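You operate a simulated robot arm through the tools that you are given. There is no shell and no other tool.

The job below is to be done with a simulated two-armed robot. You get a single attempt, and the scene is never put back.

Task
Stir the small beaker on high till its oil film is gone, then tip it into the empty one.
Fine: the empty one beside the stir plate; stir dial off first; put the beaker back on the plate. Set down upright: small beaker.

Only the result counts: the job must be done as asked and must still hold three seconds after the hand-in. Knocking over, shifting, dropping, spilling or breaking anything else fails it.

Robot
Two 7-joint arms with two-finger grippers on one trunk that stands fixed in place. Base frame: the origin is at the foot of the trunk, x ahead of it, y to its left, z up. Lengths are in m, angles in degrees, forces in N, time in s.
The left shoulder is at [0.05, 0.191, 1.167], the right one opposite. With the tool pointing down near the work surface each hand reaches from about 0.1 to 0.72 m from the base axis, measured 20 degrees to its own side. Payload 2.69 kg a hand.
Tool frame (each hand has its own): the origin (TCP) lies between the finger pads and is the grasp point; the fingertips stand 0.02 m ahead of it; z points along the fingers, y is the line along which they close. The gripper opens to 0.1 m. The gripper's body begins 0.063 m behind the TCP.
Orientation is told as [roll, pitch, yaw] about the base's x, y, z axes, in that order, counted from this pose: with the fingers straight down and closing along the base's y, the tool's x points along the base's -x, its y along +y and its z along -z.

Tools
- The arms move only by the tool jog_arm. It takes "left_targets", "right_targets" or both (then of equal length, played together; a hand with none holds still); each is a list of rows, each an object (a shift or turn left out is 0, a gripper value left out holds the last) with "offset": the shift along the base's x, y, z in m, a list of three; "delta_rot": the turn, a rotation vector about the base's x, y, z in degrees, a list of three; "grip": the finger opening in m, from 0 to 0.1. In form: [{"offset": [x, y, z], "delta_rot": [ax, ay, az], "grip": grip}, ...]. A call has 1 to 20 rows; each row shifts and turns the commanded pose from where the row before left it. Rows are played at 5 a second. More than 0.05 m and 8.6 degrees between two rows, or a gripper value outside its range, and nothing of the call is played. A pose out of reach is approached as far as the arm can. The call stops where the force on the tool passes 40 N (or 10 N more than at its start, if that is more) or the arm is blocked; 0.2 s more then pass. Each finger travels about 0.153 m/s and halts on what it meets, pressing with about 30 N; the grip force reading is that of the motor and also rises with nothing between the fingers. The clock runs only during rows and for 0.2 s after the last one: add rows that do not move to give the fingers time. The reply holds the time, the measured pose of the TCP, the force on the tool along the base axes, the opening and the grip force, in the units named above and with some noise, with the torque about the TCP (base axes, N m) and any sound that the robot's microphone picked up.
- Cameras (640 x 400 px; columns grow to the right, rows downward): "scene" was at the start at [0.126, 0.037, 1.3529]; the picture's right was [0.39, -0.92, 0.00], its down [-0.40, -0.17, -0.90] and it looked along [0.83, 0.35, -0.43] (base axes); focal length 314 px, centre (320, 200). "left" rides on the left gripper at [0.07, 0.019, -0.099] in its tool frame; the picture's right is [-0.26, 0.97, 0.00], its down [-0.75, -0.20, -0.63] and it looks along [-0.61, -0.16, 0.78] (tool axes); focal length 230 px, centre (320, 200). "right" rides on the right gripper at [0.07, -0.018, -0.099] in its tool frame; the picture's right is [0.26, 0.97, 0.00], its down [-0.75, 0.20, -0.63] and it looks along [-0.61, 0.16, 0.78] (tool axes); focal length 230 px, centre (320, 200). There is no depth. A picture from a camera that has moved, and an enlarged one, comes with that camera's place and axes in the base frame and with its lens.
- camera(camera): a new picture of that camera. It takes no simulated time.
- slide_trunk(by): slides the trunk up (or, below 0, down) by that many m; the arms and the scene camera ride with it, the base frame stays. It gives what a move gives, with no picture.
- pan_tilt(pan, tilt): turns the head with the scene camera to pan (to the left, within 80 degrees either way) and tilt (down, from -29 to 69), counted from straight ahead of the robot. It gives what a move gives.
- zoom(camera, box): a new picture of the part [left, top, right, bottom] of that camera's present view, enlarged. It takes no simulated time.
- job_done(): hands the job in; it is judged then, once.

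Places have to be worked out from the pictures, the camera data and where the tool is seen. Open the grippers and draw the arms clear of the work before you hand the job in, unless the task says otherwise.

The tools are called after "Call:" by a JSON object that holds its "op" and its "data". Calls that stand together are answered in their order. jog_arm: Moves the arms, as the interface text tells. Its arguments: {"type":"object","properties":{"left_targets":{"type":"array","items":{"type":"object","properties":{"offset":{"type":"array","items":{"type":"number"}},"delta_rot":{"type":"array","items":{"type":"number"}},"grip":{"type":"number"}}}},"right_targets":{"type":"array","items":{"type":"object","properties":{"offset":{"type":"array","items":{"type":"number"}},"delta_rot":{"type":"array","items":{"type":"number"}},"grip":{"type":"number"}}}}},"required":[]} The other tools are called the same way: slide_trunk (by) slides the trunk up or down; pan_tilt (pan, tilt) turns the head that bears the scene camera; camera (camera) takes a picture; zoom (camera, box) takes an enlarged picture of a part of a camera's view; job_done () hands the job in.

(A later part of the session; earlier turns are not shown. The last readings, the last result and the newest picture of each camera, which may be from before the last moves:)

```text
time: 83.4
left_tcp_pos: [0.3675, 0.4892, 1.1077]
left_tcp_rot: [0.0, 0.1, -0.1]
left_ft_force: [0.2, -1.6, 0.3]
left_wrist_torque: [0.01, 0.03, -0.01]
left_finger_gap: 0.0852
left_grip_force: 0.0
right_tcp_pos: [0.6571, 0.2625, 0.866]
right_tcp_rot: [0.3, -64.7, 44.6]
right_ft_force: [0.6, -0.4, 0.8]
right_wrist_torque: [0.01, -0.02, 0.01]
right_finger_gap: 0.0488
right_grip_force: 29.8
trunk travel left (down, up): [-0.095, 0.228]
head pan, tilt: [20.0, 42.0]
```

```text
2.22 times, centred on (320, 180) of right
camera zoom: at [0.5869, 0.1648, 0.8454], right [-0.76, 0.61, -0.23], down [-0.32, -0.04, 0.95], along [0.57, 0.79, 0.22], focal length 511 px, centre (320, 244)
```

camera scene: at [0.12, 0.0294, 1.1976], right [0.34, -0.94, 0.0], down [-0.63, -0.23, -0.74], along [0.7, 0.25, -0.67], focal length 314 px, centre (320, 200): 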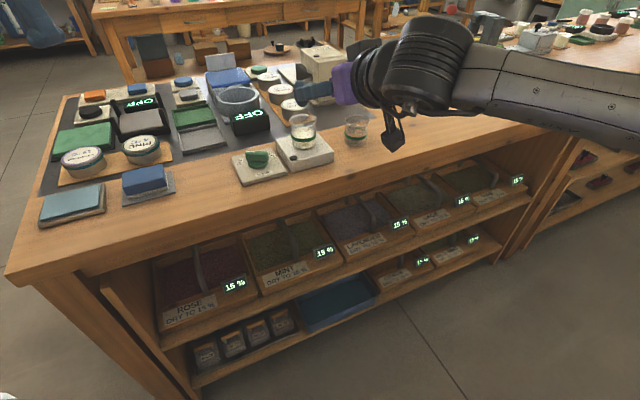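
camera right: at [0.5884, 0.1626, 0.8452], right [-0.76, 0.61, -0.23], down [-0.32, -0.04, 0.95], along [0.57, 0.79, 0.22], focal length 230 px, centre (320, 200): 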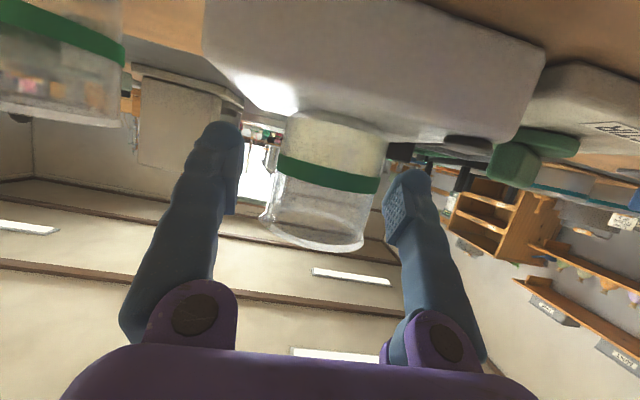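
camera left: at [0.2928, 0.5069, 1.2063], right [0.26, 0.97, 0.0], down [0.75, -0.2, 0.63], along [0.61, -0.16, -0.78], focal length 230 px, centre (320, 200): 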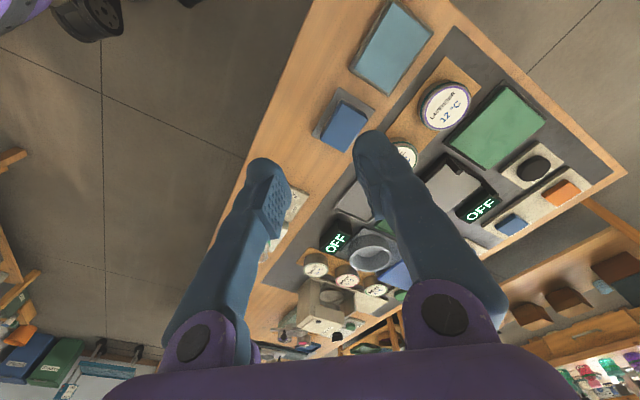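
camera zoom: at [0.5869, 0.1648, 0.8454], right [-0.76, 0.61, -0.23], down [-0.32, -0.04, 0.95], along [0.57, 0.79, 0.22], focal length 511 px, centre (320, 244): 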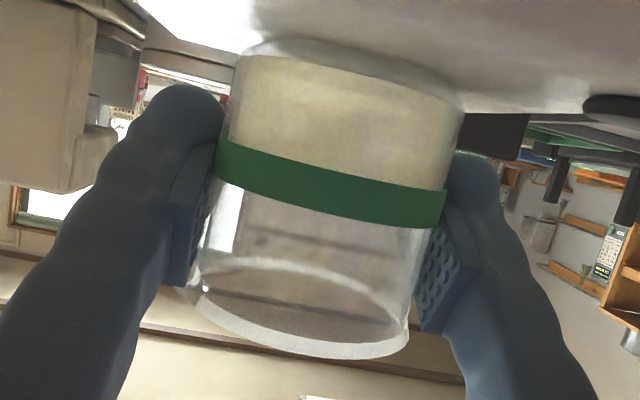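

The beaker is gripped (opening 48.8 mm, no sideways load). I lift it gently straight up.

Call:
{"op": "jog_arm", "data": {"right_targets": [{"offset": [0, 0, 0.005]}, {"offset": [0, 0, 0.01]}, {"offset": [0, 0, 0.015]}, {"offset": [0, 0, 0.02]}, {"offset": [0, 0, 0.02]}, {"offset": [0, 0, 0.02]}, {"offset": [0, 0, 0.015]}, {"offset": [0, 0, 0.01]}, {"offset": [0, 0, 0.005]}, {}]}}

Call:
{"op": "zoom", "data": {"camera": "scene", "box": [225, 40, 405, 190]}}

Call:
{"op": "zoom", "data": {"camera": "right", "box": [200, 90, 440, 270]}}

```text
time: 85.6
left_tcp_pos: [0.3677, 0.4889, 1.1076]
left_tcp_rot: [0.0, 0.2, -0.1]
left_ft_force: [0.1, -0.3, -0.3]
left_wrist_torque: [0.01, 0.02, 0.0]
left_finger_gap: 0.085
left_grip_force: 0.1
right_tcp_pos: [0.6574, 0.2627, 0.9863]
right_tcp_rot: [0.4, -64.7, 44.6]
right_ft_force: [-0.4, 0.4, -1.8]
right_wrist_torque: [-0.01, -0.04, 0.02]
right_finger_gap: 0.0487
right_grip_force: 29.9
trunk travel left (down, up): [-0.095, 0.228]
head pan, tilt: [20.0, 42.0]
```

```text
2.67 times, centred on (315, 115) of scene
camera zoom: at [0.1201, 0.0295, 1.1976], right [0.34, -0.94, 0.0], down [-0.63, -0.23, -0.74], along [0.7, 0.25, -0.67], focal length 839 px, centre (333, 427)
```

zoom: 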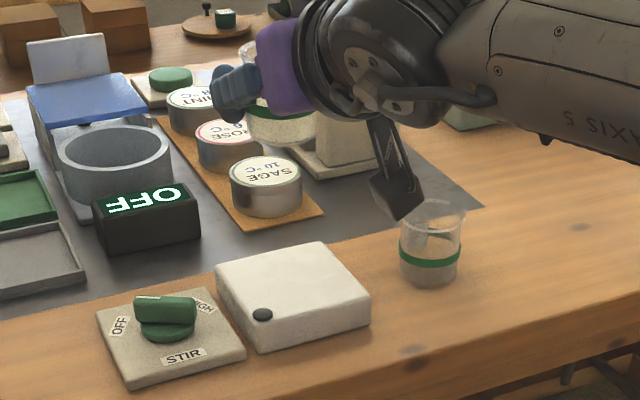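

```text
2.22 times, centred on (320, 180) of right
camera zoom: at [0.5863, 0.1654, 0.965], right [-0.76, 0.61, -0.23], down [-0.32, -0.04, 0.95], along [0.57, 0.79, 0.22], focal length 511 px, centre (320, 244)
```

zoom: 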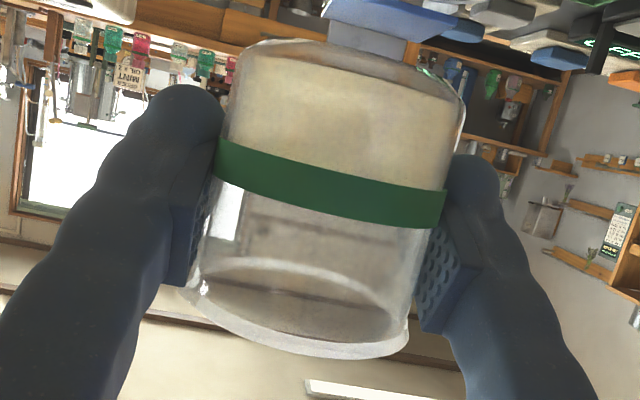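

The beaker is lifted and held firmly. I lower the trunk 8 cm, with the hand still over the stir plate well clear of it. The shoulder is then level with the pour height, for best reach.

Call:
{"op": "slide_trunk", "data": {"by": -0.08}}

Call:
{"op": "camera", "data": {"camera": "scene"}}

```text
time: 86.7
left_tcp_pos: [0.3672, 0.4887, 1.0278]
left_tcp_rot: [0.1, 0.1, 0.0]
left_ft_force: [0.2, -0.2, 0.6]
left_wrist_torque: [0.03, -0.02, 0.0]
left_finger_gap: 0.085
left_grip_force: 0.0
right_tcp_pos: [0.6564, 0.262, 0.9051]
right_tcp_rot: [0.5, -64.8, 44.6]
right_ft_force: [0.9, 0.0, -1.3]
right_wrist_torque: [0.03, -0.05, 0.0]
right_finger_gap: 0.0486
right_grip_force: 30.0
trunk travel left (down, up): [-0.015, 0.308]
head pan, tilt: [20.0, 42.0]
```

```text
taken
camera scene: at [0.1199, 0.0294, 1.1177], right [0.34, -0.94, 0.0], down [-0.63, -0.23, -0.74], along [0.7, 0.25, -0.67], focal length 314 px, centre (320, 200)
```

scene: 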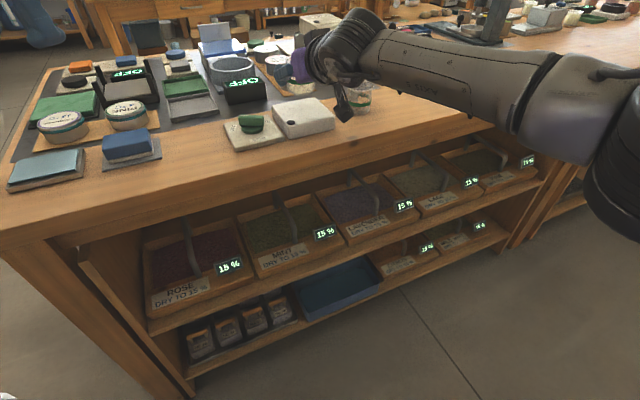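

Clear. I now raise slightly, tip the fingers up to about 10° below horizontal (the beaker leans back a safe 15°) and carry the beaker over beside the target.

Call:
{"op": "pan_tilt", "data": {"pan": 17, "tilt": 26}}

Call:
{"op": "jog_arm", "data": {"right_targets": [{"offset": [0, 0, 0.01], "delta_rot": [1.3, -1.3, 0]}, {"offset": [0, 0, 0.015], "delta_rot": [2.6, -2.6, 0]}, {"offset": [0, 0, 0.015], "delta_rot": [2.6, -2.6, 0]}, {"offset": [0.01, -0.008, 0], "delta_rot": [2.6, -2.6, 0]}, {"offset": [0.014, -0.0113, 0], "delta_rot": [1.3, -1.3, 0]}, {"offset": [0.014, -0.0113, 0]}, {"offset": [0.014, -0.0113, 0]}, {"offset": [0.014, -0.0113, 0]}, {"offset": [0.014, -0.0113, 0]}, {"offset": [0.0082, -0.006, 0]}, {}]}}

Call:
{"op": "camera", "data": {"camera": "scene"}}

Call:
{"op": "camera", "data": {"camera": "right"}}

Call:
{"op": "camera", "data": {"camera": "left"}}

```text
time: 87.5
left_tcp_pos: [0.368, 0.4903, 1.0273]
left_tcp_rot: [0.0, 0.1, 0.0]
left_ft_force: [-0.3, 0.8, 0.3]
left_wrist_torque: [-0.02, 0.0, 0.0]
left_finger_gap: 0.0849
left_grip_force: 0.1
right_tcp_pos: [0.6558, 0.2628, 0.9051]
right_tcp_rot: [0.4, -64.7, 44.7]
right_ft_force: [0.1, -0.8, -1.3]
right_wrist_torque: [0.0, -0.04, 0.0]
right_finger_gap: 0.0486
right_grip_force: 30.2
trunk travel left (down, up): [-0.015, 0.308]
head pan, tilt: [17.0, 26.0]
```

```text
time: 89.9
left_tcp_pos: [0.3677, 0.489, 1.0281]
left_tcp_rot: [0.0, 0.1, 0.0]
left_ft_force: [0.0, -0.2, 0.6]
left_wrist_torque: [0.01, -0.01, 0.01]
left_finger_gap: 0.0849
left_grip_force: 0.0
right_tcp_pos: [0.7464, 0.1922, 0.9448]
right_tcp_rot: [1.1, -79.5, 44.1]
right_ft_force: [0.0, -0.2, -1.1]
right_wrist_torque: [0.0, 0.01, 0.0]
right_finger_gap: 0.0489
right_grip_force: 29.9
trunk travel left (down, up): [-0.015, 0.308]
head pan, tilt: [17.0, 26.0]
```

```text
taken
camera scene: at [0.1295, 0.0276, 1.1422], right [0.29, -0.96, 0.0], down [-0.42, -0.13, -0.9], along [0.86, 0.26, -0.44], focal length 314 px, centre (320, 200)
```

scene: 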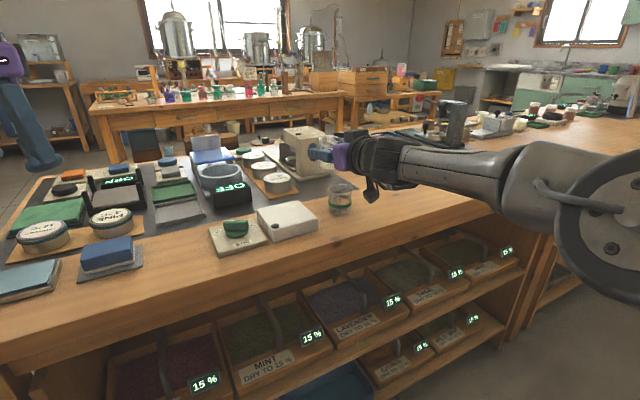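

```text
taken
camera right: at [0.6815, 0.1017, 0.8947], right [-0.72, 0.65, -0.25], down [-0.48, -0.2, 0.85], along [0.5, 0.73, 0.46], focal length 230 px, centre (320, 200)
```

right: 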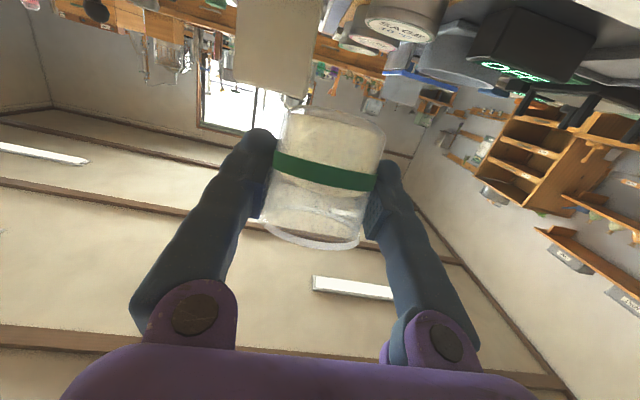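

```text
taken
camera left: at [0.2988, 0.5075, 1.1272], right [0.26, 0.97, 0.0], down [0.75, -0.2, 0.63], along [0.61, -0.16, -0.78], focal length 230 px, centre (320, 200)
```

left: 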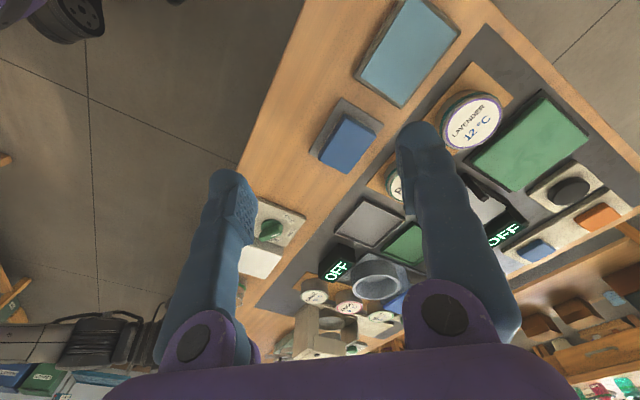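

The beaker is over beside the target at (0.746, 0.192, 0.945), still upright apart from the lean. I bring the left hand's camera to look down on the pour from the left side, staying clear of the right arm.

Call:
{"op": "jog_arm", "data": {"left_targets": [{"offset": [0.03, -0.008, 0.012], "delta_rot": [0, 0, -6.4]}, {"offset": [0.034, -0.012, 0.01], "delta_rot": [0, 0, -6.4]}, {"offset": [0.034, -0.012, 0.01], "delta_rot": [0, 0, -6.4]}, {"offset": [0.034, -0.012, 0.01], "delta_rot": [0, 0, -6.4]}, {"offset": [0.034, -0.012, 0.01], "delta_rot": [0, 0, -6.4]}, {"offset": [0.034, -0.012, 0], "delta_rot": [0, 0, -6.4]}, {"offset": [0.034, -0.012, 0], "delta_rot": [0, 0, -6.4]}, {}]}}

Call:
{"op": "camera", "data": {"camera": "left"}}

Call:
{"op": "camera", "data": {"camera": "scene"}}

```text
time: 91.7
left_tcp_pos: [0.5732, 0.4097, 1.0569]
left_tcp_rot: [0.1, 0.1, -44.9]
left_ft_force: [1.5, -0.1, 0.1]
left_wrist_torque: [-0.01, -0.02, -0.02]
left_finger_gap: 0.0854
left_grip_force: 0.0
left hand out of reach, approached as far as the arm can: row 6, 7
right_tcp_pos: [0.7462, 0.1923, 0.9432]
right_tcp_rot: [1.0, -79.5, 44.0]
right_ft_force: [0.8, 0.3, -1.3]
right_wrist_torque: [0.0, -0.01, -0.01]
right_finger_gap: 0.0491
right_grip_force: 29.9
trunk travel left (down, up): [-0.015, 0.308]
head pan, tilt: [17.0, 26.0]
```

```text
taken
camera left: at [0.5357, 0.4713, 1.1574], right [0.86, 0.5, 0.0], down [0.39, -0.67, 0.63], along [0.32, -0.54, -0.78], focal length 230 px, centre (320, 200)
```

left: 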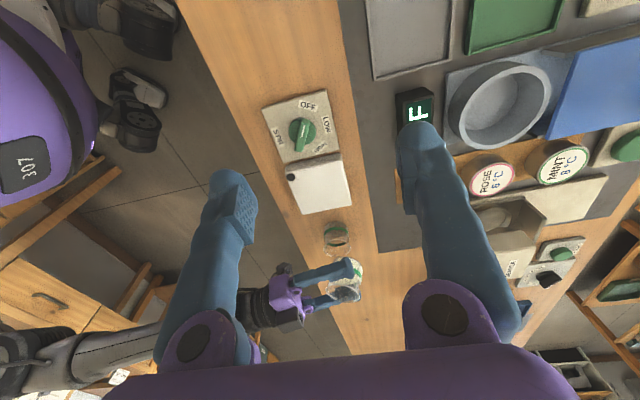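

```text
taken
camera scene: at [0.1292, 0.0276, 1.1423], right [0.29, -0.96, 0.0], down [-0.42, -0.13, -0.9], along [0.86, 0.26, -0.44], focal length 314 px, centre (320, 200)
```

scene: 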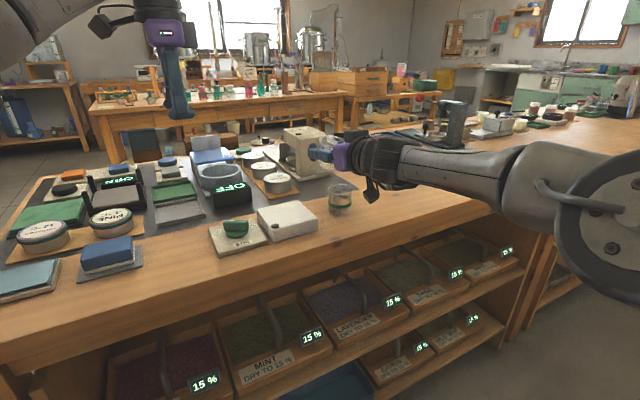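

The left camera now shows the dial, plate, target beaker and held beaker together. I zoom in to verify their relative positions.

Call:
{"op": "zoom", "data": {"camera": "left", "box": [260, 200, 410, 330]}}

Call:
{"op": "zoom", "data": {"camera": "scene", "box": [280, 120, 420, 230]}}

```text
3.08 times, centred on (335, 265) of left
camera zoom: at [0.5357, 0.4713, 1.1574], right [0.86, 0.5, 0.0], down [0.39, -0.67, 0.63], along [0.32, -0.54, -0.78], focal length 708 px, centre (274, 0)
```

zoom: 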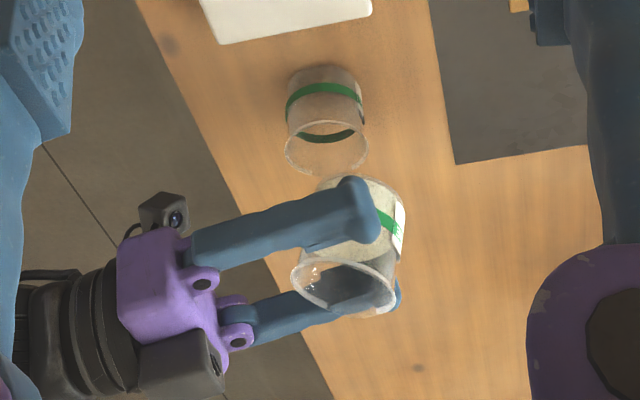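

```text
3.64 times, centred on (350, 175) of scene
camera zoom: at [0.1292, 0.0276, 1.1423], right [0.29, -0.96, 0.0], down [-0.42, -0.13, -0.9], along [0.86, 0.26, -0.44], focal length 1144 px, centre (211, 291)
```

zoom: 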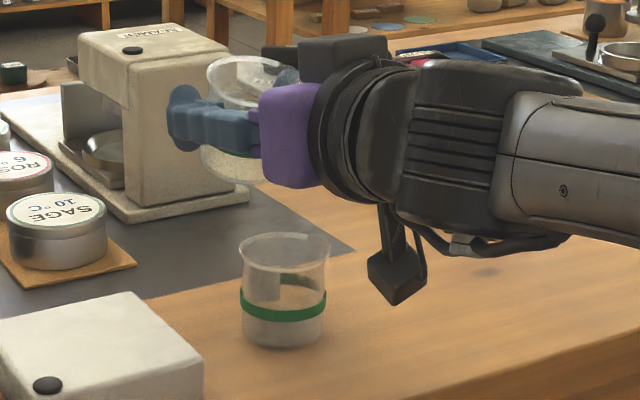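

To calibrate this left-camera view, I zoom on the known dial and plate.

Call:
{"op": "zoom", "data": {"camera": "left", "box": [240, 80, 400, 260]}}

```text
2.22 times, centred on (320, 170) of left
camera zoom: at [0.5357, 0.4713, 1.1574], right [0.86, 0.5, 0.0], down [0.39, -0.67, 0.63], along [0.32, -0.54, -0.78], focal length 511 px, centre (320, 267)
```

zoom: 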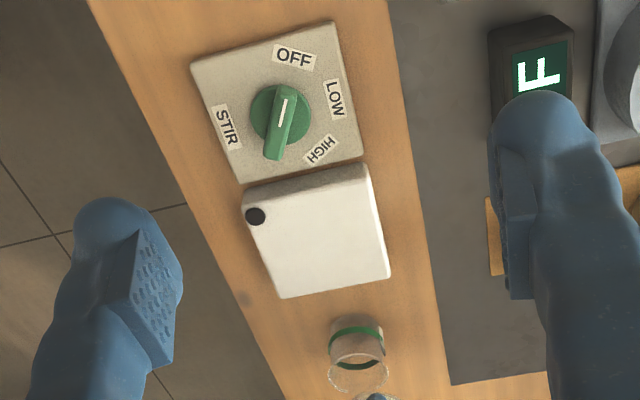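

The left camera agrees with the right hand's pose. Combining the views, the target axis is at about (0.752, 0.172) with its rim at z≈0.857. I shift the held beaker slightly and roll to 35° first, below the spill angle, to check the alignment.

Call:
{"op": "jog_arm", "data": {"right_targets": [{"offset": [-0.003, 0.003, 0], "delta_rot": [2.5, 2.5, 0]}, {"offset": [-0.003, 0.003, 0], "delta_rot": [3.54, 3.54, 0]}, {"offset": [-0.004, 0.004, 0], "delta_rot": [3.54, 3.54, 0]}, {"delta_rot": [3.54, 3.54, 0]}, {"delta_rot": [3.54, 3.54, 0]}, {"delta_rot": [3.54, 3.54, 0]}, {"delta_rot": [3.54, 3.54, 0]}, {"delta_rot": [1, 1, 0]}, {}, {}]}}

Call:
{"op": "zoom", "data": {"camera": "left", "box": [260, 200, 410, 330]}}

Call:
{"op": "zoom", "data": {"camera": "scene", "box": [280, 120, 420, 230]}}

```text
time: 93.9
left_tcp_pos: [0.5716, 0.4101, 1.0573]
left_tcp_rot: [0.0, 0.1, -44.8]
left_ft_force: [0.3, -0.2, 0.6]
left_wrist_torque: [-0.01, 0.02, -0.02]
left_finger_gap: 0.085
left_grip_force: 0.1
right_tcp_pos: [0.7369, 0.2023, 0.9451]
right_tcp_rot: [75.5, -53.4, -27.1]
right_ft_force: [0.0, -0.3, -1.1]
right_wrist_torque: [-0.01, 0.01, -0.03]
right_finger_gap: 0.0488
right_grip_force: 29.8
trunk travel left (down, up): [-0.015, 0.308]
head pan, tilt: [17.0, 26.0]
```

```text
3.08 times, centred on (335, 265) of left
camera zoom: at [0.5356, 0.4714, 1.1573], right [0.86, 0.5, 0.0], down [0.39, -0.67, 0.63], along [0.32, -0.54, -0.78], focal length 708 px, centre (274, 0)
```

zoom: 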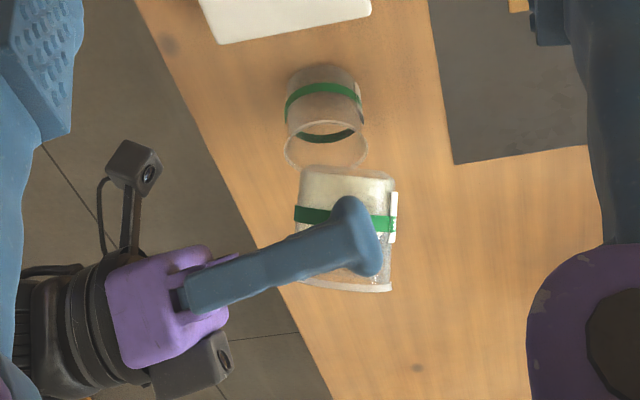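

```text
3.64 times, centred on (350, 175) of scene
camera zoom: at [0.1293, 0.0277, 1.1422], right [0.29, -0.96, 0.0], down [-0.42, -0.13, -0.9], along [0.86, 0.26, -0.44], focal length 1144 px, centre (211, 291)
```

zoom: 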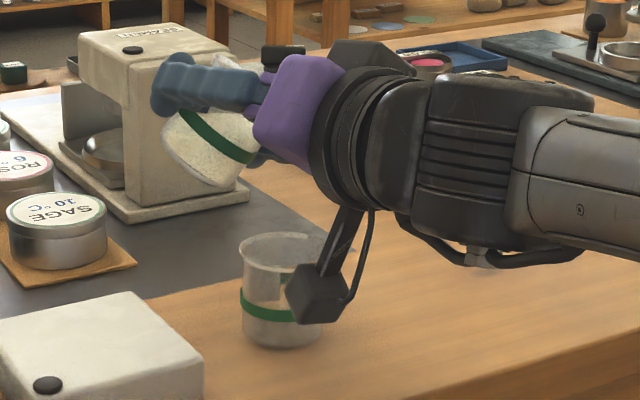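

The geometry matches the prediction, with the lip at about (0.757, 0.171) over the target. I lower to the pour height (z≈0.908) and look again.

Call:
{"op": "jog_arm", "data": {"right_targets": [{"offset": [0, 0, -0.01]}, {"offset": [0, 0, -0.014]}, {"offset": [0, 0, -0.013]}, {}]}}

Call:
{"op": "zoom", "data": {"camera": "left", "box": [280, 200, 400, 300]}}

Call:
{"op": "zoom", "data": {"camera": "scene", "box": [280, 120, 420, 230]}}

Call:
{"op": "camera", "data": {"camera": "right"}}

```text
time: 94.9
left_tcp_pos: [0.5718, 0.4104, 1.0566]
left_tcp_rot: [0.2, 0.1, -44.9]
left_ft_force: [-0.6, 0.1, 0.1]
left_wrist_torque: [0.01, 0.02, 0.03]
left_finger_gap: 0.085
left_grip_force: 0.0
right_tcp_pos: [0.7354, 0.2018, 0.9075]
right_tcp_rot: [75.4, -53.5, -27.2]
right_ft_force: [-0.7, 0.5, -0.1]
right_wrist_torque: [-0.02, 0.01, -0.03]
right_finger_gap: 0.0486
right_grip_force: 30.5
trunk travel left (down, up): [-0.015, 0.308]
head pan, tilt: [17.0, 26.0]
```

```text
4.00 times, centred on (340, 250) of left
camera zoom: at [0.5356, 0.4714, 1.1573], right [0.86, 0.5, 0.0], down [0.39, -0.67, 0.63], along [0.32, -0.54, -0.78], focal length 920 px, centre (240, 0)
```

zoom: 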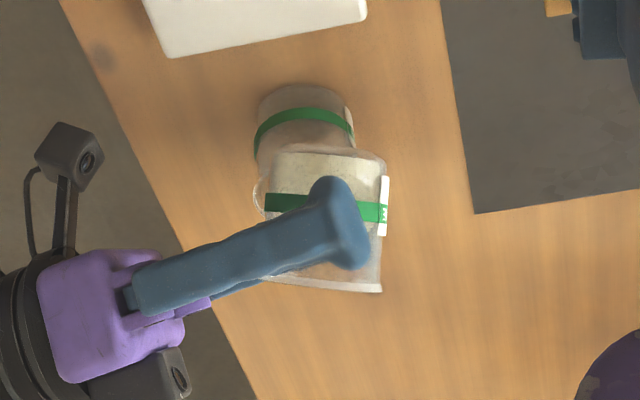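

```text
3.64 times, centred on (350, 175) of scene
camera zoom: at [0.1293, 0.0277, 1.1422], right [0.29, -0.96, 0.0], down [-0.42, -0.13, -0.9], along [0.86, 0.26, -0.44], focal length 1144 px, centre (211, 291)
```

zoom: 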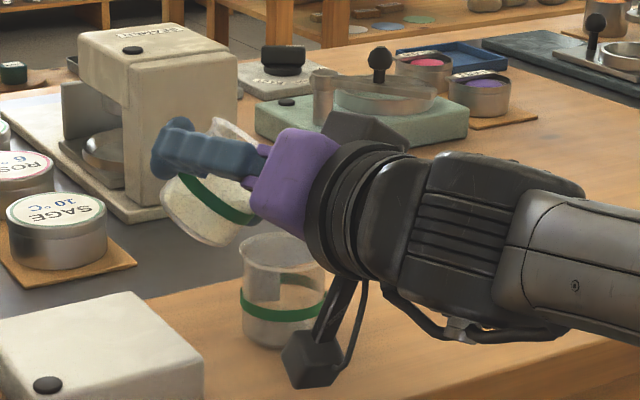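

```text
taken
camera right: at [0.6479, 0.1346, 0.8562], right [-0.7, 0.63, 0.35], down [-0.11, -0.57, 0.81], along [0.71, 0.53, 0.47], focal length 230 px, centre (320, 200)
```

right: 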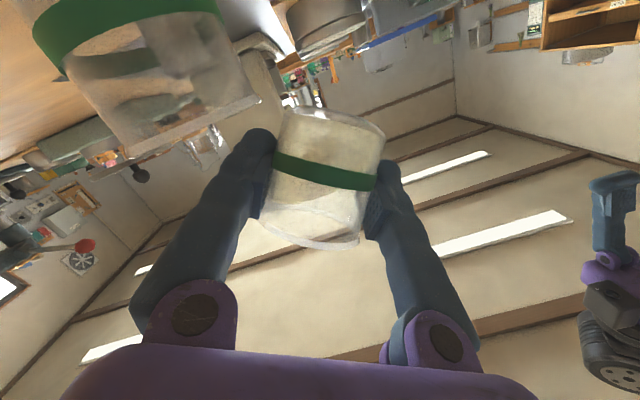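

The right-hand camera confirms the target rim where expected: predicted pixel (200, 121), seen at (194, 125). I continue rolling slowly to about 50° and check for the first flow.

Call:
{"op": "jog_arm", "data": {"right_targets": [{"delta_rot": [2.12, 2.12, 0]}, {"delta_rot": [2.12, 2.12, 0]}, {"delta_rot": [2.12, 2.12, 0]}, {"delta_rot": [2.12, 2.12, 0]}, {"delta_rot": [2.12, 2.12, 0]}, {}, {}]}}

Call:
{"op": "zoom", "data": {"camera": "left", "box": [280, 200, 400, 300]}}

Call:
{"op": "zoom", "data": {"camera": "scene", "box": [280, 120, 420, 230]}}

Call:
{"op": "camera", "data": {"camera": "right"}}

```text
time: 96.5
left_tcp_pos: [0.5715, 0.4098, 1.0594]
left_tcp_rot: [0.0, 0.1, -44.8]
left_ft_force: [0.6, -0.2, -0.1]
left_wrist_torque: [0.0, -0.01, 0.02]
left_finger_gap: 0.085
left_grip_force: 0.1
right_tcp_pos: [0.7362, 0.2025, 0.908]
right_tcp_rot: [81.4, -39.1, -31.5]
right_ft_force: [0.3, 0.4, -1.7]
right_wrist_torque: [-0.02, -0.04, 0.02]
right_finger_gap: 0.049
right_grip_force: 29.9
trunk travel left (down, up): [-0.015, 0.308]
head pan, tilt: [17.0, 26.0]
```

```text
4.00 times, centred on (340, 250) of left
camera zoom: at [0.5356, 0.4714, 1.1573], right [0.86, 0.5, 0.0], down [0.39, -0.67, 0.63], along [0.32, -0.54, -0.78], focal length 920 px, centre (240, 0)
```

zoom: 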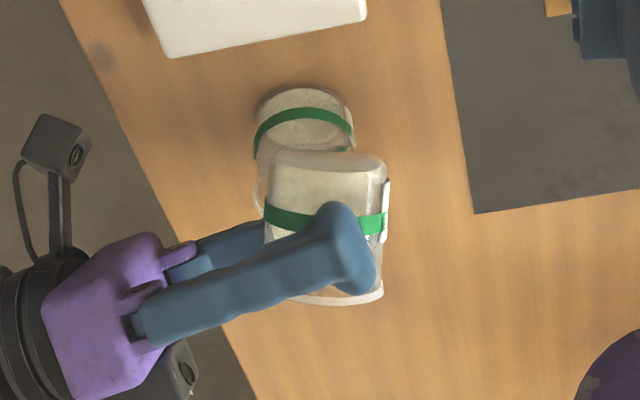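

```text
3.64 times, centred on (350, 175) of scene
camera zoom: at [0.1293, 0.0277, 1.1422], right [0.29, -0.96, 0.0], down [-0.42, -0.13, -0.9], along [0.86, 0.26, -0.44], focal length 1144 px, centre (211, 291)
```

zoom: 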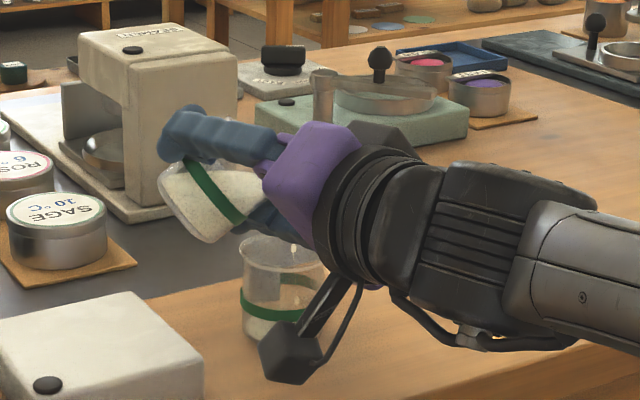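

```text
taken
camera right: at [0.6393, 0.1434, 0.8622], right [-0.61, 0.54, 0.58], down [0.03, -0.71, 0.7], along [0.79, 0.44, 0.42], focal length 230 px, centre (320, 200)
```

right: 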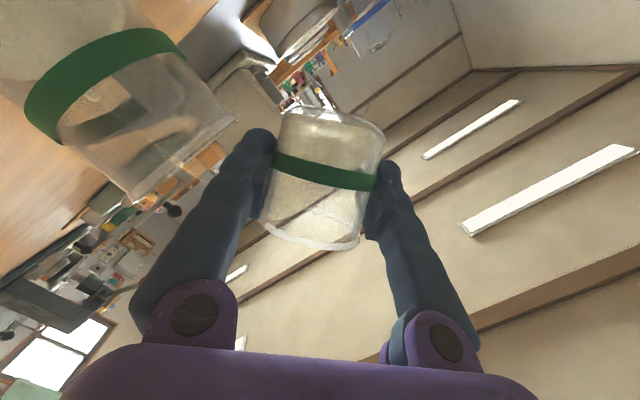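

The target's bottom has turned pale, so liquid seems to be flowing in already. I zoom to check there is no spill.

Call:
{"op": "zoom", "data": {"camera": "scene", "box": [320, 170, 380, 225]}}

Call:
{"op": "zoom", "data": {"camera": "left", "box": [310, 210, 370, 280]}}

Call:
{"op": "zoom", "data": {"camera": "right", "box": [0, 0, 400, 260]}}

```text
7.27 times, centred on (350, 198) of scene
camera zoom: at [0.1293, 0.0277, 1.1422], right [0.29, -0.96, 0.0], down [-0.42, -0.13, -0.9], along [0.86, 0.26, -0.44], focal length 2288 px, centre (102, 218)
```

zoom: 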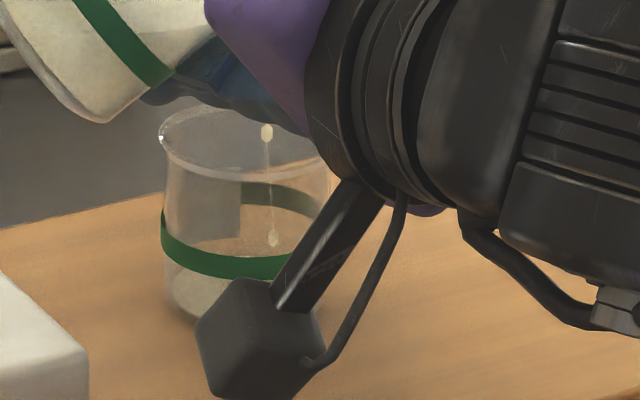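

```text
5.71 times, centred on (340, 245) of left
camera zoom: at [0.5356, 0.4714, 1.1573], right [0.86, 0.5, 0.0], down [0.39, -0.67, 0.63], along [0.32, -0.54, -0.78], focal length 1315 px, centre (206, -57)
```

zoom: 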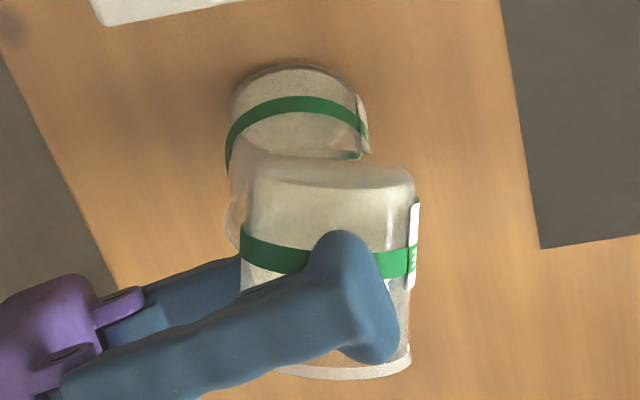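

```text
1.54 times, centred on (200, 130) of right
camera zoom: at [0.6393, 0.1434, 0.8622], right [-0.61, 0.54, 0.58], down [0.03, -0.71, 0.7], along [0.79, 0.44, 0.42], focal length 354 px, centre (505, 308)
```

zoom: 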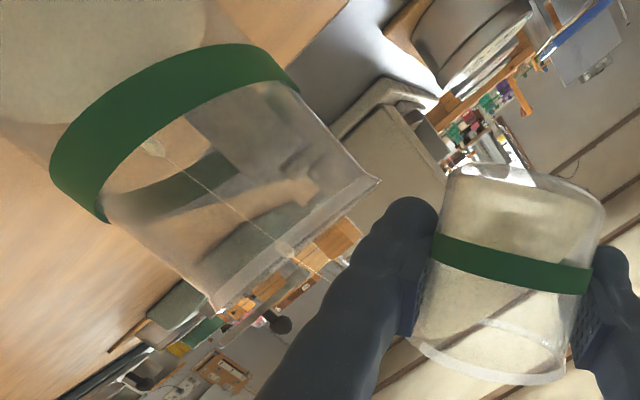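

A thin stream falls inside the target, with no spill. I continue rolling slowly with pauses.

Call:
{"op": "jog_arm", "data": {"right_targets": [{"delta_rot": [1.06, 1.06, 0]}, {}, {"delta_rot": [1.06, 1.06, 0]}, {}, {"delta_rot": [1.06, 1.06, 0]}, {}, {"delta_rot": [1.06, 1.06, 0]}, {}, {"delta_rot": [1.06, 1.06, 0]}, {}, {"delta_rot": [1.06, 1.06, 0]}, {}, {}, {}]}}

Call:
{"op": "zoom", "data": {"camera": "scene", "box": [310, 160, 380, 225]}}

Call:
{"op": "zoom", "data": {"camera": "right", "box": [0, 0, 400, 260]}}

```text
time: 99.5
left_tcp_pos: [0.5714, 0.4102, 1.0572]
left_tcp_rot: [0.1, 0.1, -44.9]
left_ft_force: [-0.3, 1.3, -0.1]
left_wrist_torque: [0.0, -0.02, 0.01]
left_finger_gap: 0.0851
left_grip_force: 0.0
right_tcp_pos: [0.7353, 0.203, 0.9096]
right_tcp_rot: [83.8, -30.4, -32.8]
right_ft_force: [0.2, -0.6, -0.5]
right_wrist_torque: [-0.01, 0.0, 0.02]
right_finger_gap: 0.0487
right_grip_force: 29.7
trunk travel left (down, up): [-0.015, 0.308]
head pan, tilt: [17.0, 26.0]
```

```text
6.15 times, centred on (345, 192) of scene
camera zoom: at [0.1293, 0.0277, 1.1422], right [0.29, -0.96, 0.0], down [-0.42, -0.13, -0.9], along [0.86, 0.26, -0.44], focal length 1936 px, centre (166, 246)
```

zoom: 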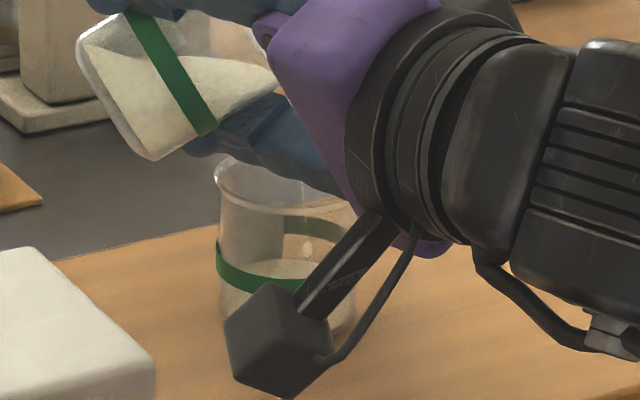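

```text
1.54 times, centred on (200, 130) of right
camera zoom: at [0.6343, 0.1482, 0.8671], right [-0.54, 0.47, 0.7], down [0.1, -0.79, 0.61], along [0.84, 0.4, 0.37], focal length 354 px, centre (505, 308)
```

zoom: 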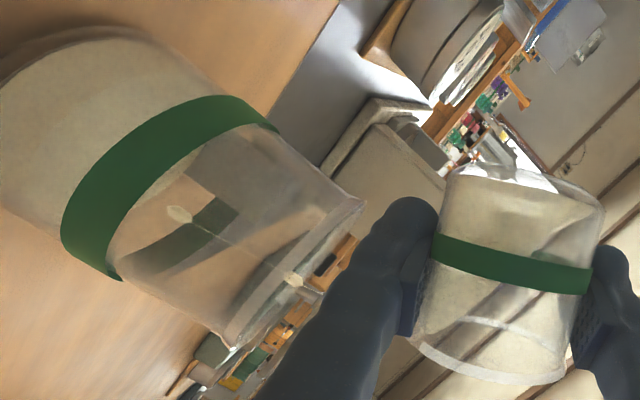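

The target is filling and the stream stays near its centre. I continue to about 75°.

Call:
{"op": "jog_arm", "data": {"right_targets": [{"delta_rot": [1.06, 1.06, 0]}, {"delta_rot": [1.06, 1.06, 0]}, {}, {"delta_rot": [1.06, 1.06, 0]}, {"delta_rot": [1.06, 1.06, 0]}, {}, {"delta_rot": [1.06, 1.06, 0]}, {"delta_rot": [1.06, 1.06, 0]}, {}, {"delta_rot": [1.06, 1.06, 0]}, {"delta_rot": [1.06, 1.06, 0]}, {}, {"delta_rot": [1.06, 1.06, 0]}, {"delta_rot": [1.06, 1.06, 0]}, {}, {"delta_rot": [1.06, 1.06, 0]}, {}, {}]}}

Call:
{"op": "zoom", "data": {"camera": "scene", "box": [310, 160, 380, 225]}}

Call:
{"op": "zoom", "data": {"camera": "right", "box": [0, 0, 400, 260]}}

```text
time: 103.3
left_tcp_pos: [0.5711, 0.4094, 1.057]
left_tcp_rot: [0.1, 0.1, -44.8]
left_ft_force: [-0.4, 0.1, -0.2]
left_wrist_torque: [0.0, 0.02, 0.02]
left_finger_gap: 0.0851
left_grip_force: 0.1
right_tcp_pos: [0.7351, 0.2037, 0.9081]
right_tcp_rot: [87.2, -14.1, -34.0]
right_ft_force: [0.9, 0.0, -1.2]
right_wrist_torque: [-0.04, -0.02, 0.02]
right_finger_gap: 0.0488
right_grip_force: 29.8
trunk travel left (down, up): [-0.015, 0.308]
head pan, tilt: [17.0, 26.0]
```

```text
6.15 times, centred on (345, 192) of scene
camera zoom: at [0.1293, 0.0277, 1.1422], right [0.29, -0.96, 0.0], down [-0.42, -0.13, -0.9], along [0.86, 0.26, -0.44], focal length 1936 px, centre (166, 246)
```

zoom: 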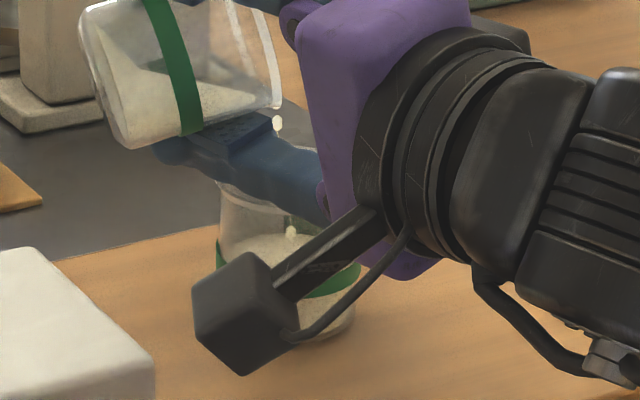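

```text
1.54 times, centred on (200, 130) of right
camera zoom: at [0.6264, 0.1555, 0.8782], right [-0.38, 0.31, 0.87], down [0.21, -0.89, 0.41], along [0.9, 0.34, 0.27], focal length 354 px, centre (505, 308)
```

zoom: 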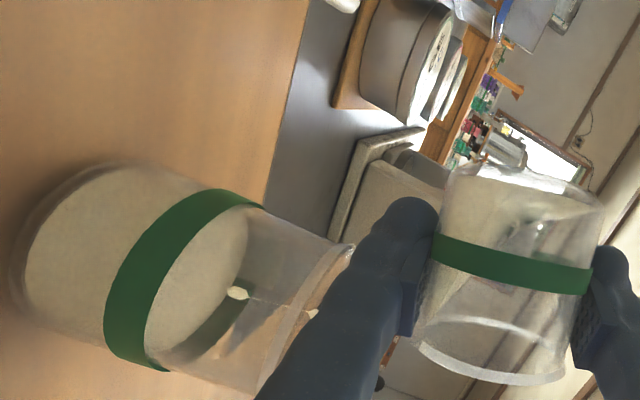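

Most liquid has moved and the stream is still well inside. I go on to about 90°, shifting slightly toward the target to keep the lip centred.

Call:
{"op": "jog_arm", "data": {"right_targets": [{"offset": [0.0006, -0.0006, 0], "delta_rot": [1.06, 1.06, 0]}, {"offset": [0.0006, -0.0006, 0], "delta_rot": [1.06, 1.06, 0]}, {}, {"offset": [0.0006, -0.0006, 0], "delta_rot": [1.06, 1.06, 0]}, {"offset": [0.0006, -0.0006, 0], "delta_rot": [1.06, 1.06, 0]}, {}, {"offset": [0.0006, -0.0006, 0], "delta_rot": [1.06, 1.06, 0]}, {"offset": [0.0006, -0.0006, 0], "delta_rot": [1.06, 1.06, 0]}, {}, {"offset": [0.0006, -0.0006, 0], "delta_rot": [1.06, 1.06, 0]}, {"offset": [0.0006, -0.0006, 0], "delta_rot": [1.06, 1.06, 0]}, {}, {"offset": [0.0006, -0.0006, 0], "delta_rot": [1.06, 1.06, 0]}, {"offset": [0.0006, -0.0006, 0], "delta_rot": [1.06, 1.06, 0]}, {}, {}]}}

Call:
{"op": "zoom", "data": {"camera": "scene", "box": [310, 160, 380, 225]}}

Call:
{"op": "zoom", "data": {"camera": "right", "box": [0, 60, 400, 320]}}

Call:
{"op": "zoom", "data": {"camera": "left", "box": [280, 200, 400, 300]}}

```text
time: 106.7
left_tcp_pos: [0.5712, 0.4098, 1.0572]
left_tcp_rot: [0.1, 0.0, -44.7]
left_ft_force: [0.1, -0.7, 1.1]
left_wrist_torque: [0.0, 0.01, -0.02]
left_finger_gap: 0.0848
left_grip_force: 0.1
right_tcp_pos: [0.7412, 0.1977, 0.9083]
right_tcp_rot: [90.2, 0.6, -34.4]
right_ft_force: [0.4, 0.8, -0.7]
right_wrist_torque: [0.04, 0.02, 0.04]
right_finger_gap: 0.0487
right_grip_force: 30.2
trunk travel left (down, up): [-0.015, 0.308]
head pan, tilt: [17.0, 26.0]
```

```text
6.15 times, centred on (345, 192) of scene
camera zoom: at [0.1293, 0.0277, 1.1422], right [0.29, -0.96, 0.0], down [-0.42, -0.13, -0.9], along [0.86, 0.26, -0.44], focal length 1936 px, centre (166, 246)
```

zoom: 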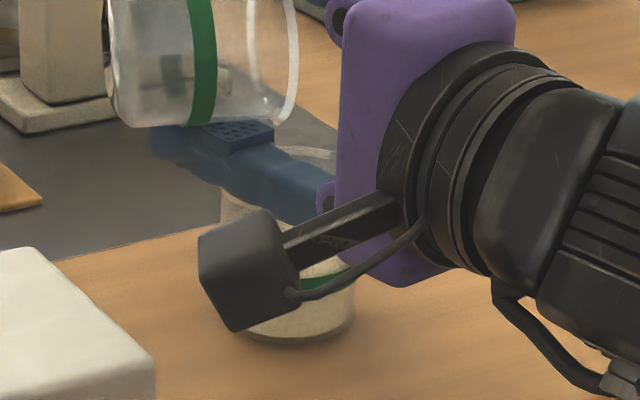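

```text
1.54 times, centred on (200, 190) of right
camera zoom: at [0.6279, 0.1545, 0.8907], right [-0.21, 0.14, 0.97], down [0.26, -0.95, 0.19], along [0.94, 0.3, 0.16], focal length 354 px, centre (505, 215)
```

zoom: 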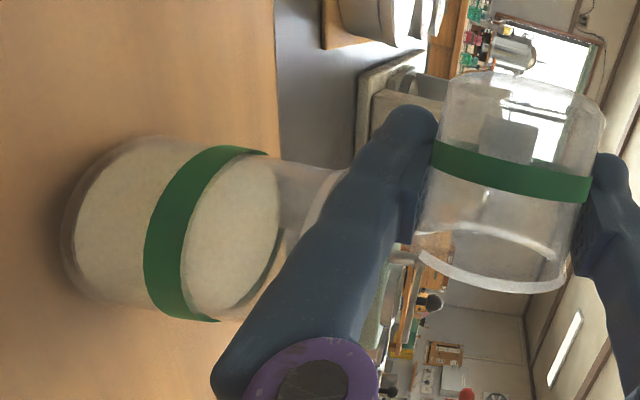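

```text
4.00 times, centred on (340, 250) of left
camera zoom: at [0.5355, 0.4714, 1.1573], right [0.86, 0.5, 0.0], down [0.39, -0.67, 0.63], along [0.32, -0.54, -0.78], focal length 920 px, centre (240, 0)
```

zoom: 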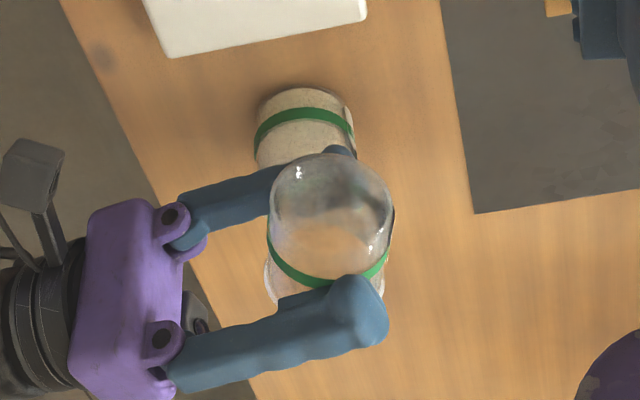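

The held beaker looks empty at 90°. I tip it on to about 108° to drain the last drops, following with a small shift to keep the lip over the target.

Call:
{"op": "jog_arm", "data": {"right_targets": [{"offset": [0.0008, -0.0008, 0], "delta_rot": [1.41, 1.41, 0]}, {"offset": [0.0008, -0.0008, 0], "delta_rot": [1.41, 1.41, 0]}, {"offset": [0.0008, -0.0008, 0], "delta_rot": [1.41, 1.41, 0]}, {"offset": [0.0008, -0.0008, 0], "delta_rot": [1.41, 1.41, 0]}, {"offset": [0.0008, -0.0008, 0], "delta_rot": [1.41, 1.41, 0]}, {"offset": [0.0008, -0.0008, 0], "delta_rot": [1.41, 1.41, 0]}, {"offset": [0.0005, -0.0005, 0], "delta_rot": [1.41, 1.41, 0]}, {"delta_rot": [1.41, 1.41, 0]}, {"delta_rot": [1.41, 1.41, 0]}, {}, {}, {}, {}, {}]}}

Call:
{"op": "zoom", "data": {"camera": "scene", "box": [300, 130, 400, 225]}}

Call:
{"op": "zoom", "data": {"camera": "right", "box": [0, 60, 400, 320]}}

Call:
{"op": "zoom", "data": {"camera": "left", "box": [280, 200, 400, 300]}}

```text
time: 109.7
left_tcp_pos: [0.5709, 0.4098, 1.0572]
left_tcp_rot: [0.1, 0.1, -44.8]
left_ft_force: [0.5, -0.7, 0.2]
left_wrist_torque: [0.02, -0.01, 0.01]
left_finger_gap: 0.085
left_grip_force: 0.1
right_tcp_pos: [0.7467, 0.1911, 0.9092]
right_tcp_rot: [93.5, 18.4, -34.0]
right_ft_force: [0.9, 0.1, -0.3]
right_wrist_torque: [0.0, -0.02, 0.01]
right_finger_gap: 0.0482
right_grip_force: 30.5
trunk travel left (down, up): [-0.015, 0.308]
head pan, tilt: [17.0, 26.0]
```

```text
4.21 times, centred on (350, 178) of scene
camera zoom: at [0.1293, 0.0277, 1.1422], right [0.29, -0.96, 0.0], down [-0.42, -0.13, -0.9], along [0.86, 0.26, -0.44], focal length 1324 px, centre (194, 295)
```

zoom: 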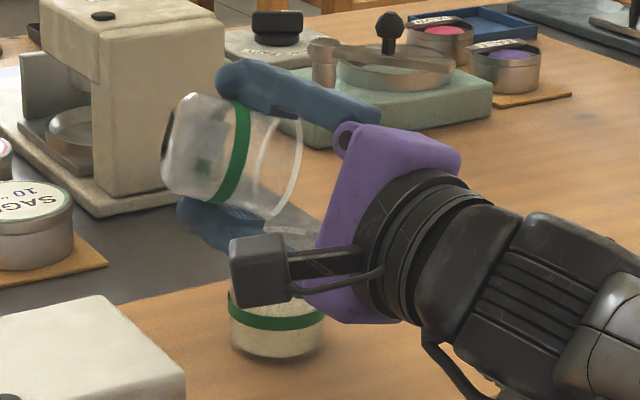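

```text
1.54 times, centred on (200, 190) of right
camera zoom: at [0.6308, 0.1511, 0.9072], right [0.01, -0.08, 1.0], down [0.28, -0.96, -0.08], along [0.96, 0.28, 0.01], focal length 354 px, centre (505, 215)
```

zoom: 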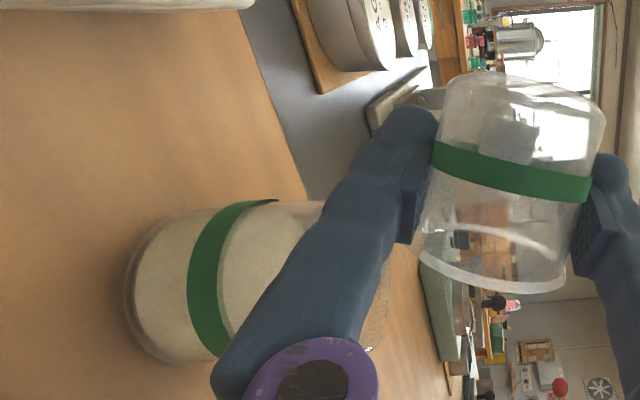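

```text
4.00 times, centred on (340, 250) of left
camera zoom: at [0.5355, 0.4714, 1.1573], right [0.86, 0.5, 0.0], down [0.39, -0.67, 0.63], along [0.32, -0.54, -0.78], focal length 920 px, centre (240, 0)
```

zoom: 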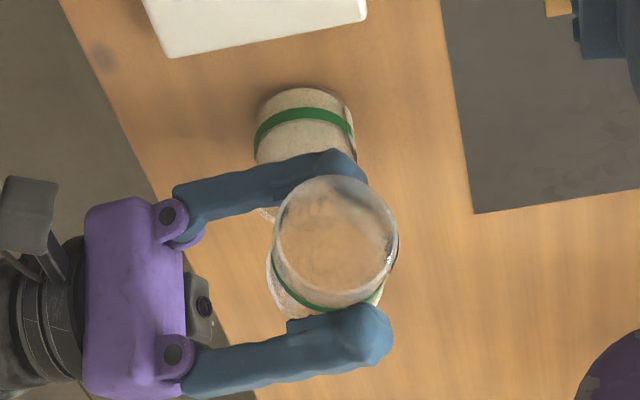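

All the liquid is transferred with no spill visible. I raise the hand, unroll, straighten the lean and carry the empty beaker back above the stir plate.

Call:
{"op": "jog_arm", "data": {"right_targets": [{"offset": [0, 0, 0.02]}, {"offset": [0, 0, 0.02]}, {"offset": [0, 0, 0.011]}, {"offset": [-0.005, 0.004, 0], "delta_rot": [-5.896, -5.896, 0]}, {"offset": [-0.005, 0.004, 0], "delta_rot": [-5.896, -5.896, 0]}, {"offset": [-0.005, 0.004, 0], "delta_rot": [-5.896, -5.896, 0]}, {"offset": [-0.005, 0.004, 0], "delta_rot": [-5.896, -5.896, 0]}, {"offset": [-0.005, 0.004, 0], "delta_rot": [-5.896, -5.896, 0]}, {"offset": [-0.005, 0.004, 0], "delta_rot": [-5.896, -5.896, 0]}, {"offset": [-0.005, 0.004, 0], "delta_rot": [-5.896, -5.896, 0]}, {"offset": [-0.005, 0.004, 0], "delta_rot": [-5.896, -5.896, 0]}, {"offset": [-0.005, 0.004, 0], "delta_rot": [-5.896, -5.896, 0]}, {"offset": [-0.005, 0.004, 0], "delta_rot": [-5.896, -5.896, 0]}, {"offset": [-0.005, 0.004, 0], "delta_rot": [-5.896, -5.896, 0]}, {"offset": [-0.005, 0.004, 0], "delta_rot": [-5.896, -5.896, 0]}, {"offset": [-0.005, 0.004, 0], "delta_rot": [-5.896, -5.896, 0]}, {"offset": [-0.01, 0.008, 0], "delta_rot": [-5.2, 5.2, 0]}, {"offset": [-0.01, 0.008, 0], "delta_rot": [-5.2, 5.2, 0]}, {"offset": [-0.0045, 0.0038, 0]}, {}]}}

Call:
{"op": "camera", "data": {"camera": "scene"}}

Call:
{"op": "zoom", "data": {"camera": "left", "box": [240, 80, 420, 300]}}

Call:
{"op": "zoom", "data": {"camera": "right", "box": [200, 90, 440, 270]}}

```text
time: 113.9
left_tcp_pos: [0.5711, 0.4095, 1.0566]
left_tcp_rot: [0.1, 0.0, -44.8]
left_ft_force: [0.5, 0.5, 0.3]
left_wrist_torque: [0.01, 0.0, 0.0]
left_finger_gap: 0.085
left_grip_force: 0.0
right_tcp_pos: [0.6667, 0.2545, 0.9587]
right_tcp_rot: [-0.7, -68.3, 44.4]
right_ft_force: [-0.1, -0.4, -0.2]
right_wrist_torque: [-0.02, -0.01, 0.0]
right_finger_gap: 0.0487
right_grip_force: 29.7
right hand out of reach, approached as far as the arm can: row 17, 18
trunk travel left (down, up): [-0.015, 0.308]
head pan, tilt: [17.0, 26.0]
```

```text
taken
camera scene: at [0.1292, 0.0277, 1.1423], right [0.29, -0.96, 0.0], down [-0.42, -0.13, -0.9], along [0.86, 0.26, -0.44], focal length 314 px, centre (320, 200)
```

scene: 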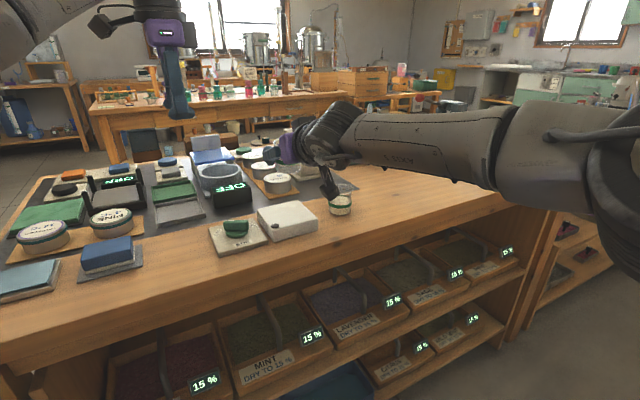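

```text
1.82 times, centred on (330, 190) of left
camera zoom: at [0.5355, 0.4714, 1.1574], right [0.86, 0.5, 0.0], down [0.39, -0.67, 0.63], along [0.32, -0.54, -0.78], focal length 418 px, centre (302, 218)
```

zoom: 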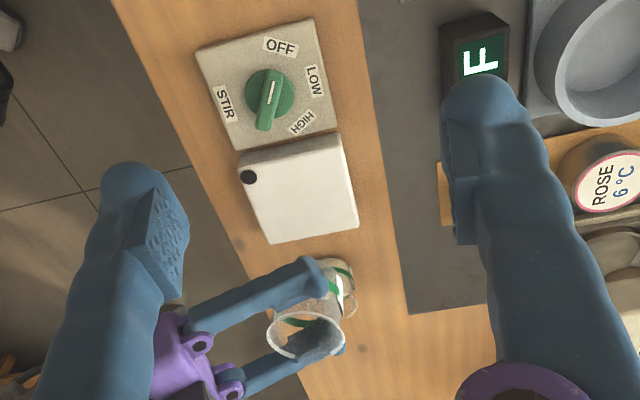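

```text
2.22 times, centred on (320, 180) of right
camera zoom: at [0.5949, 0.1604, 0.9307], right [-0.74, 0.63, -0.24], down [-0.36, -0.07, 0.93], along [0.57, 0.77, 0.28], focal length 511 px, centre (320, 244)
```

zoom: 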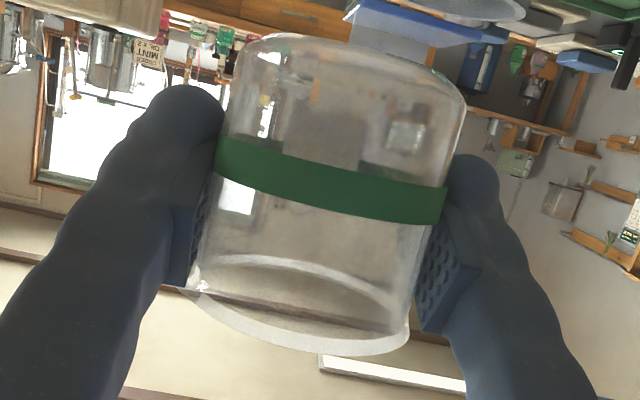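

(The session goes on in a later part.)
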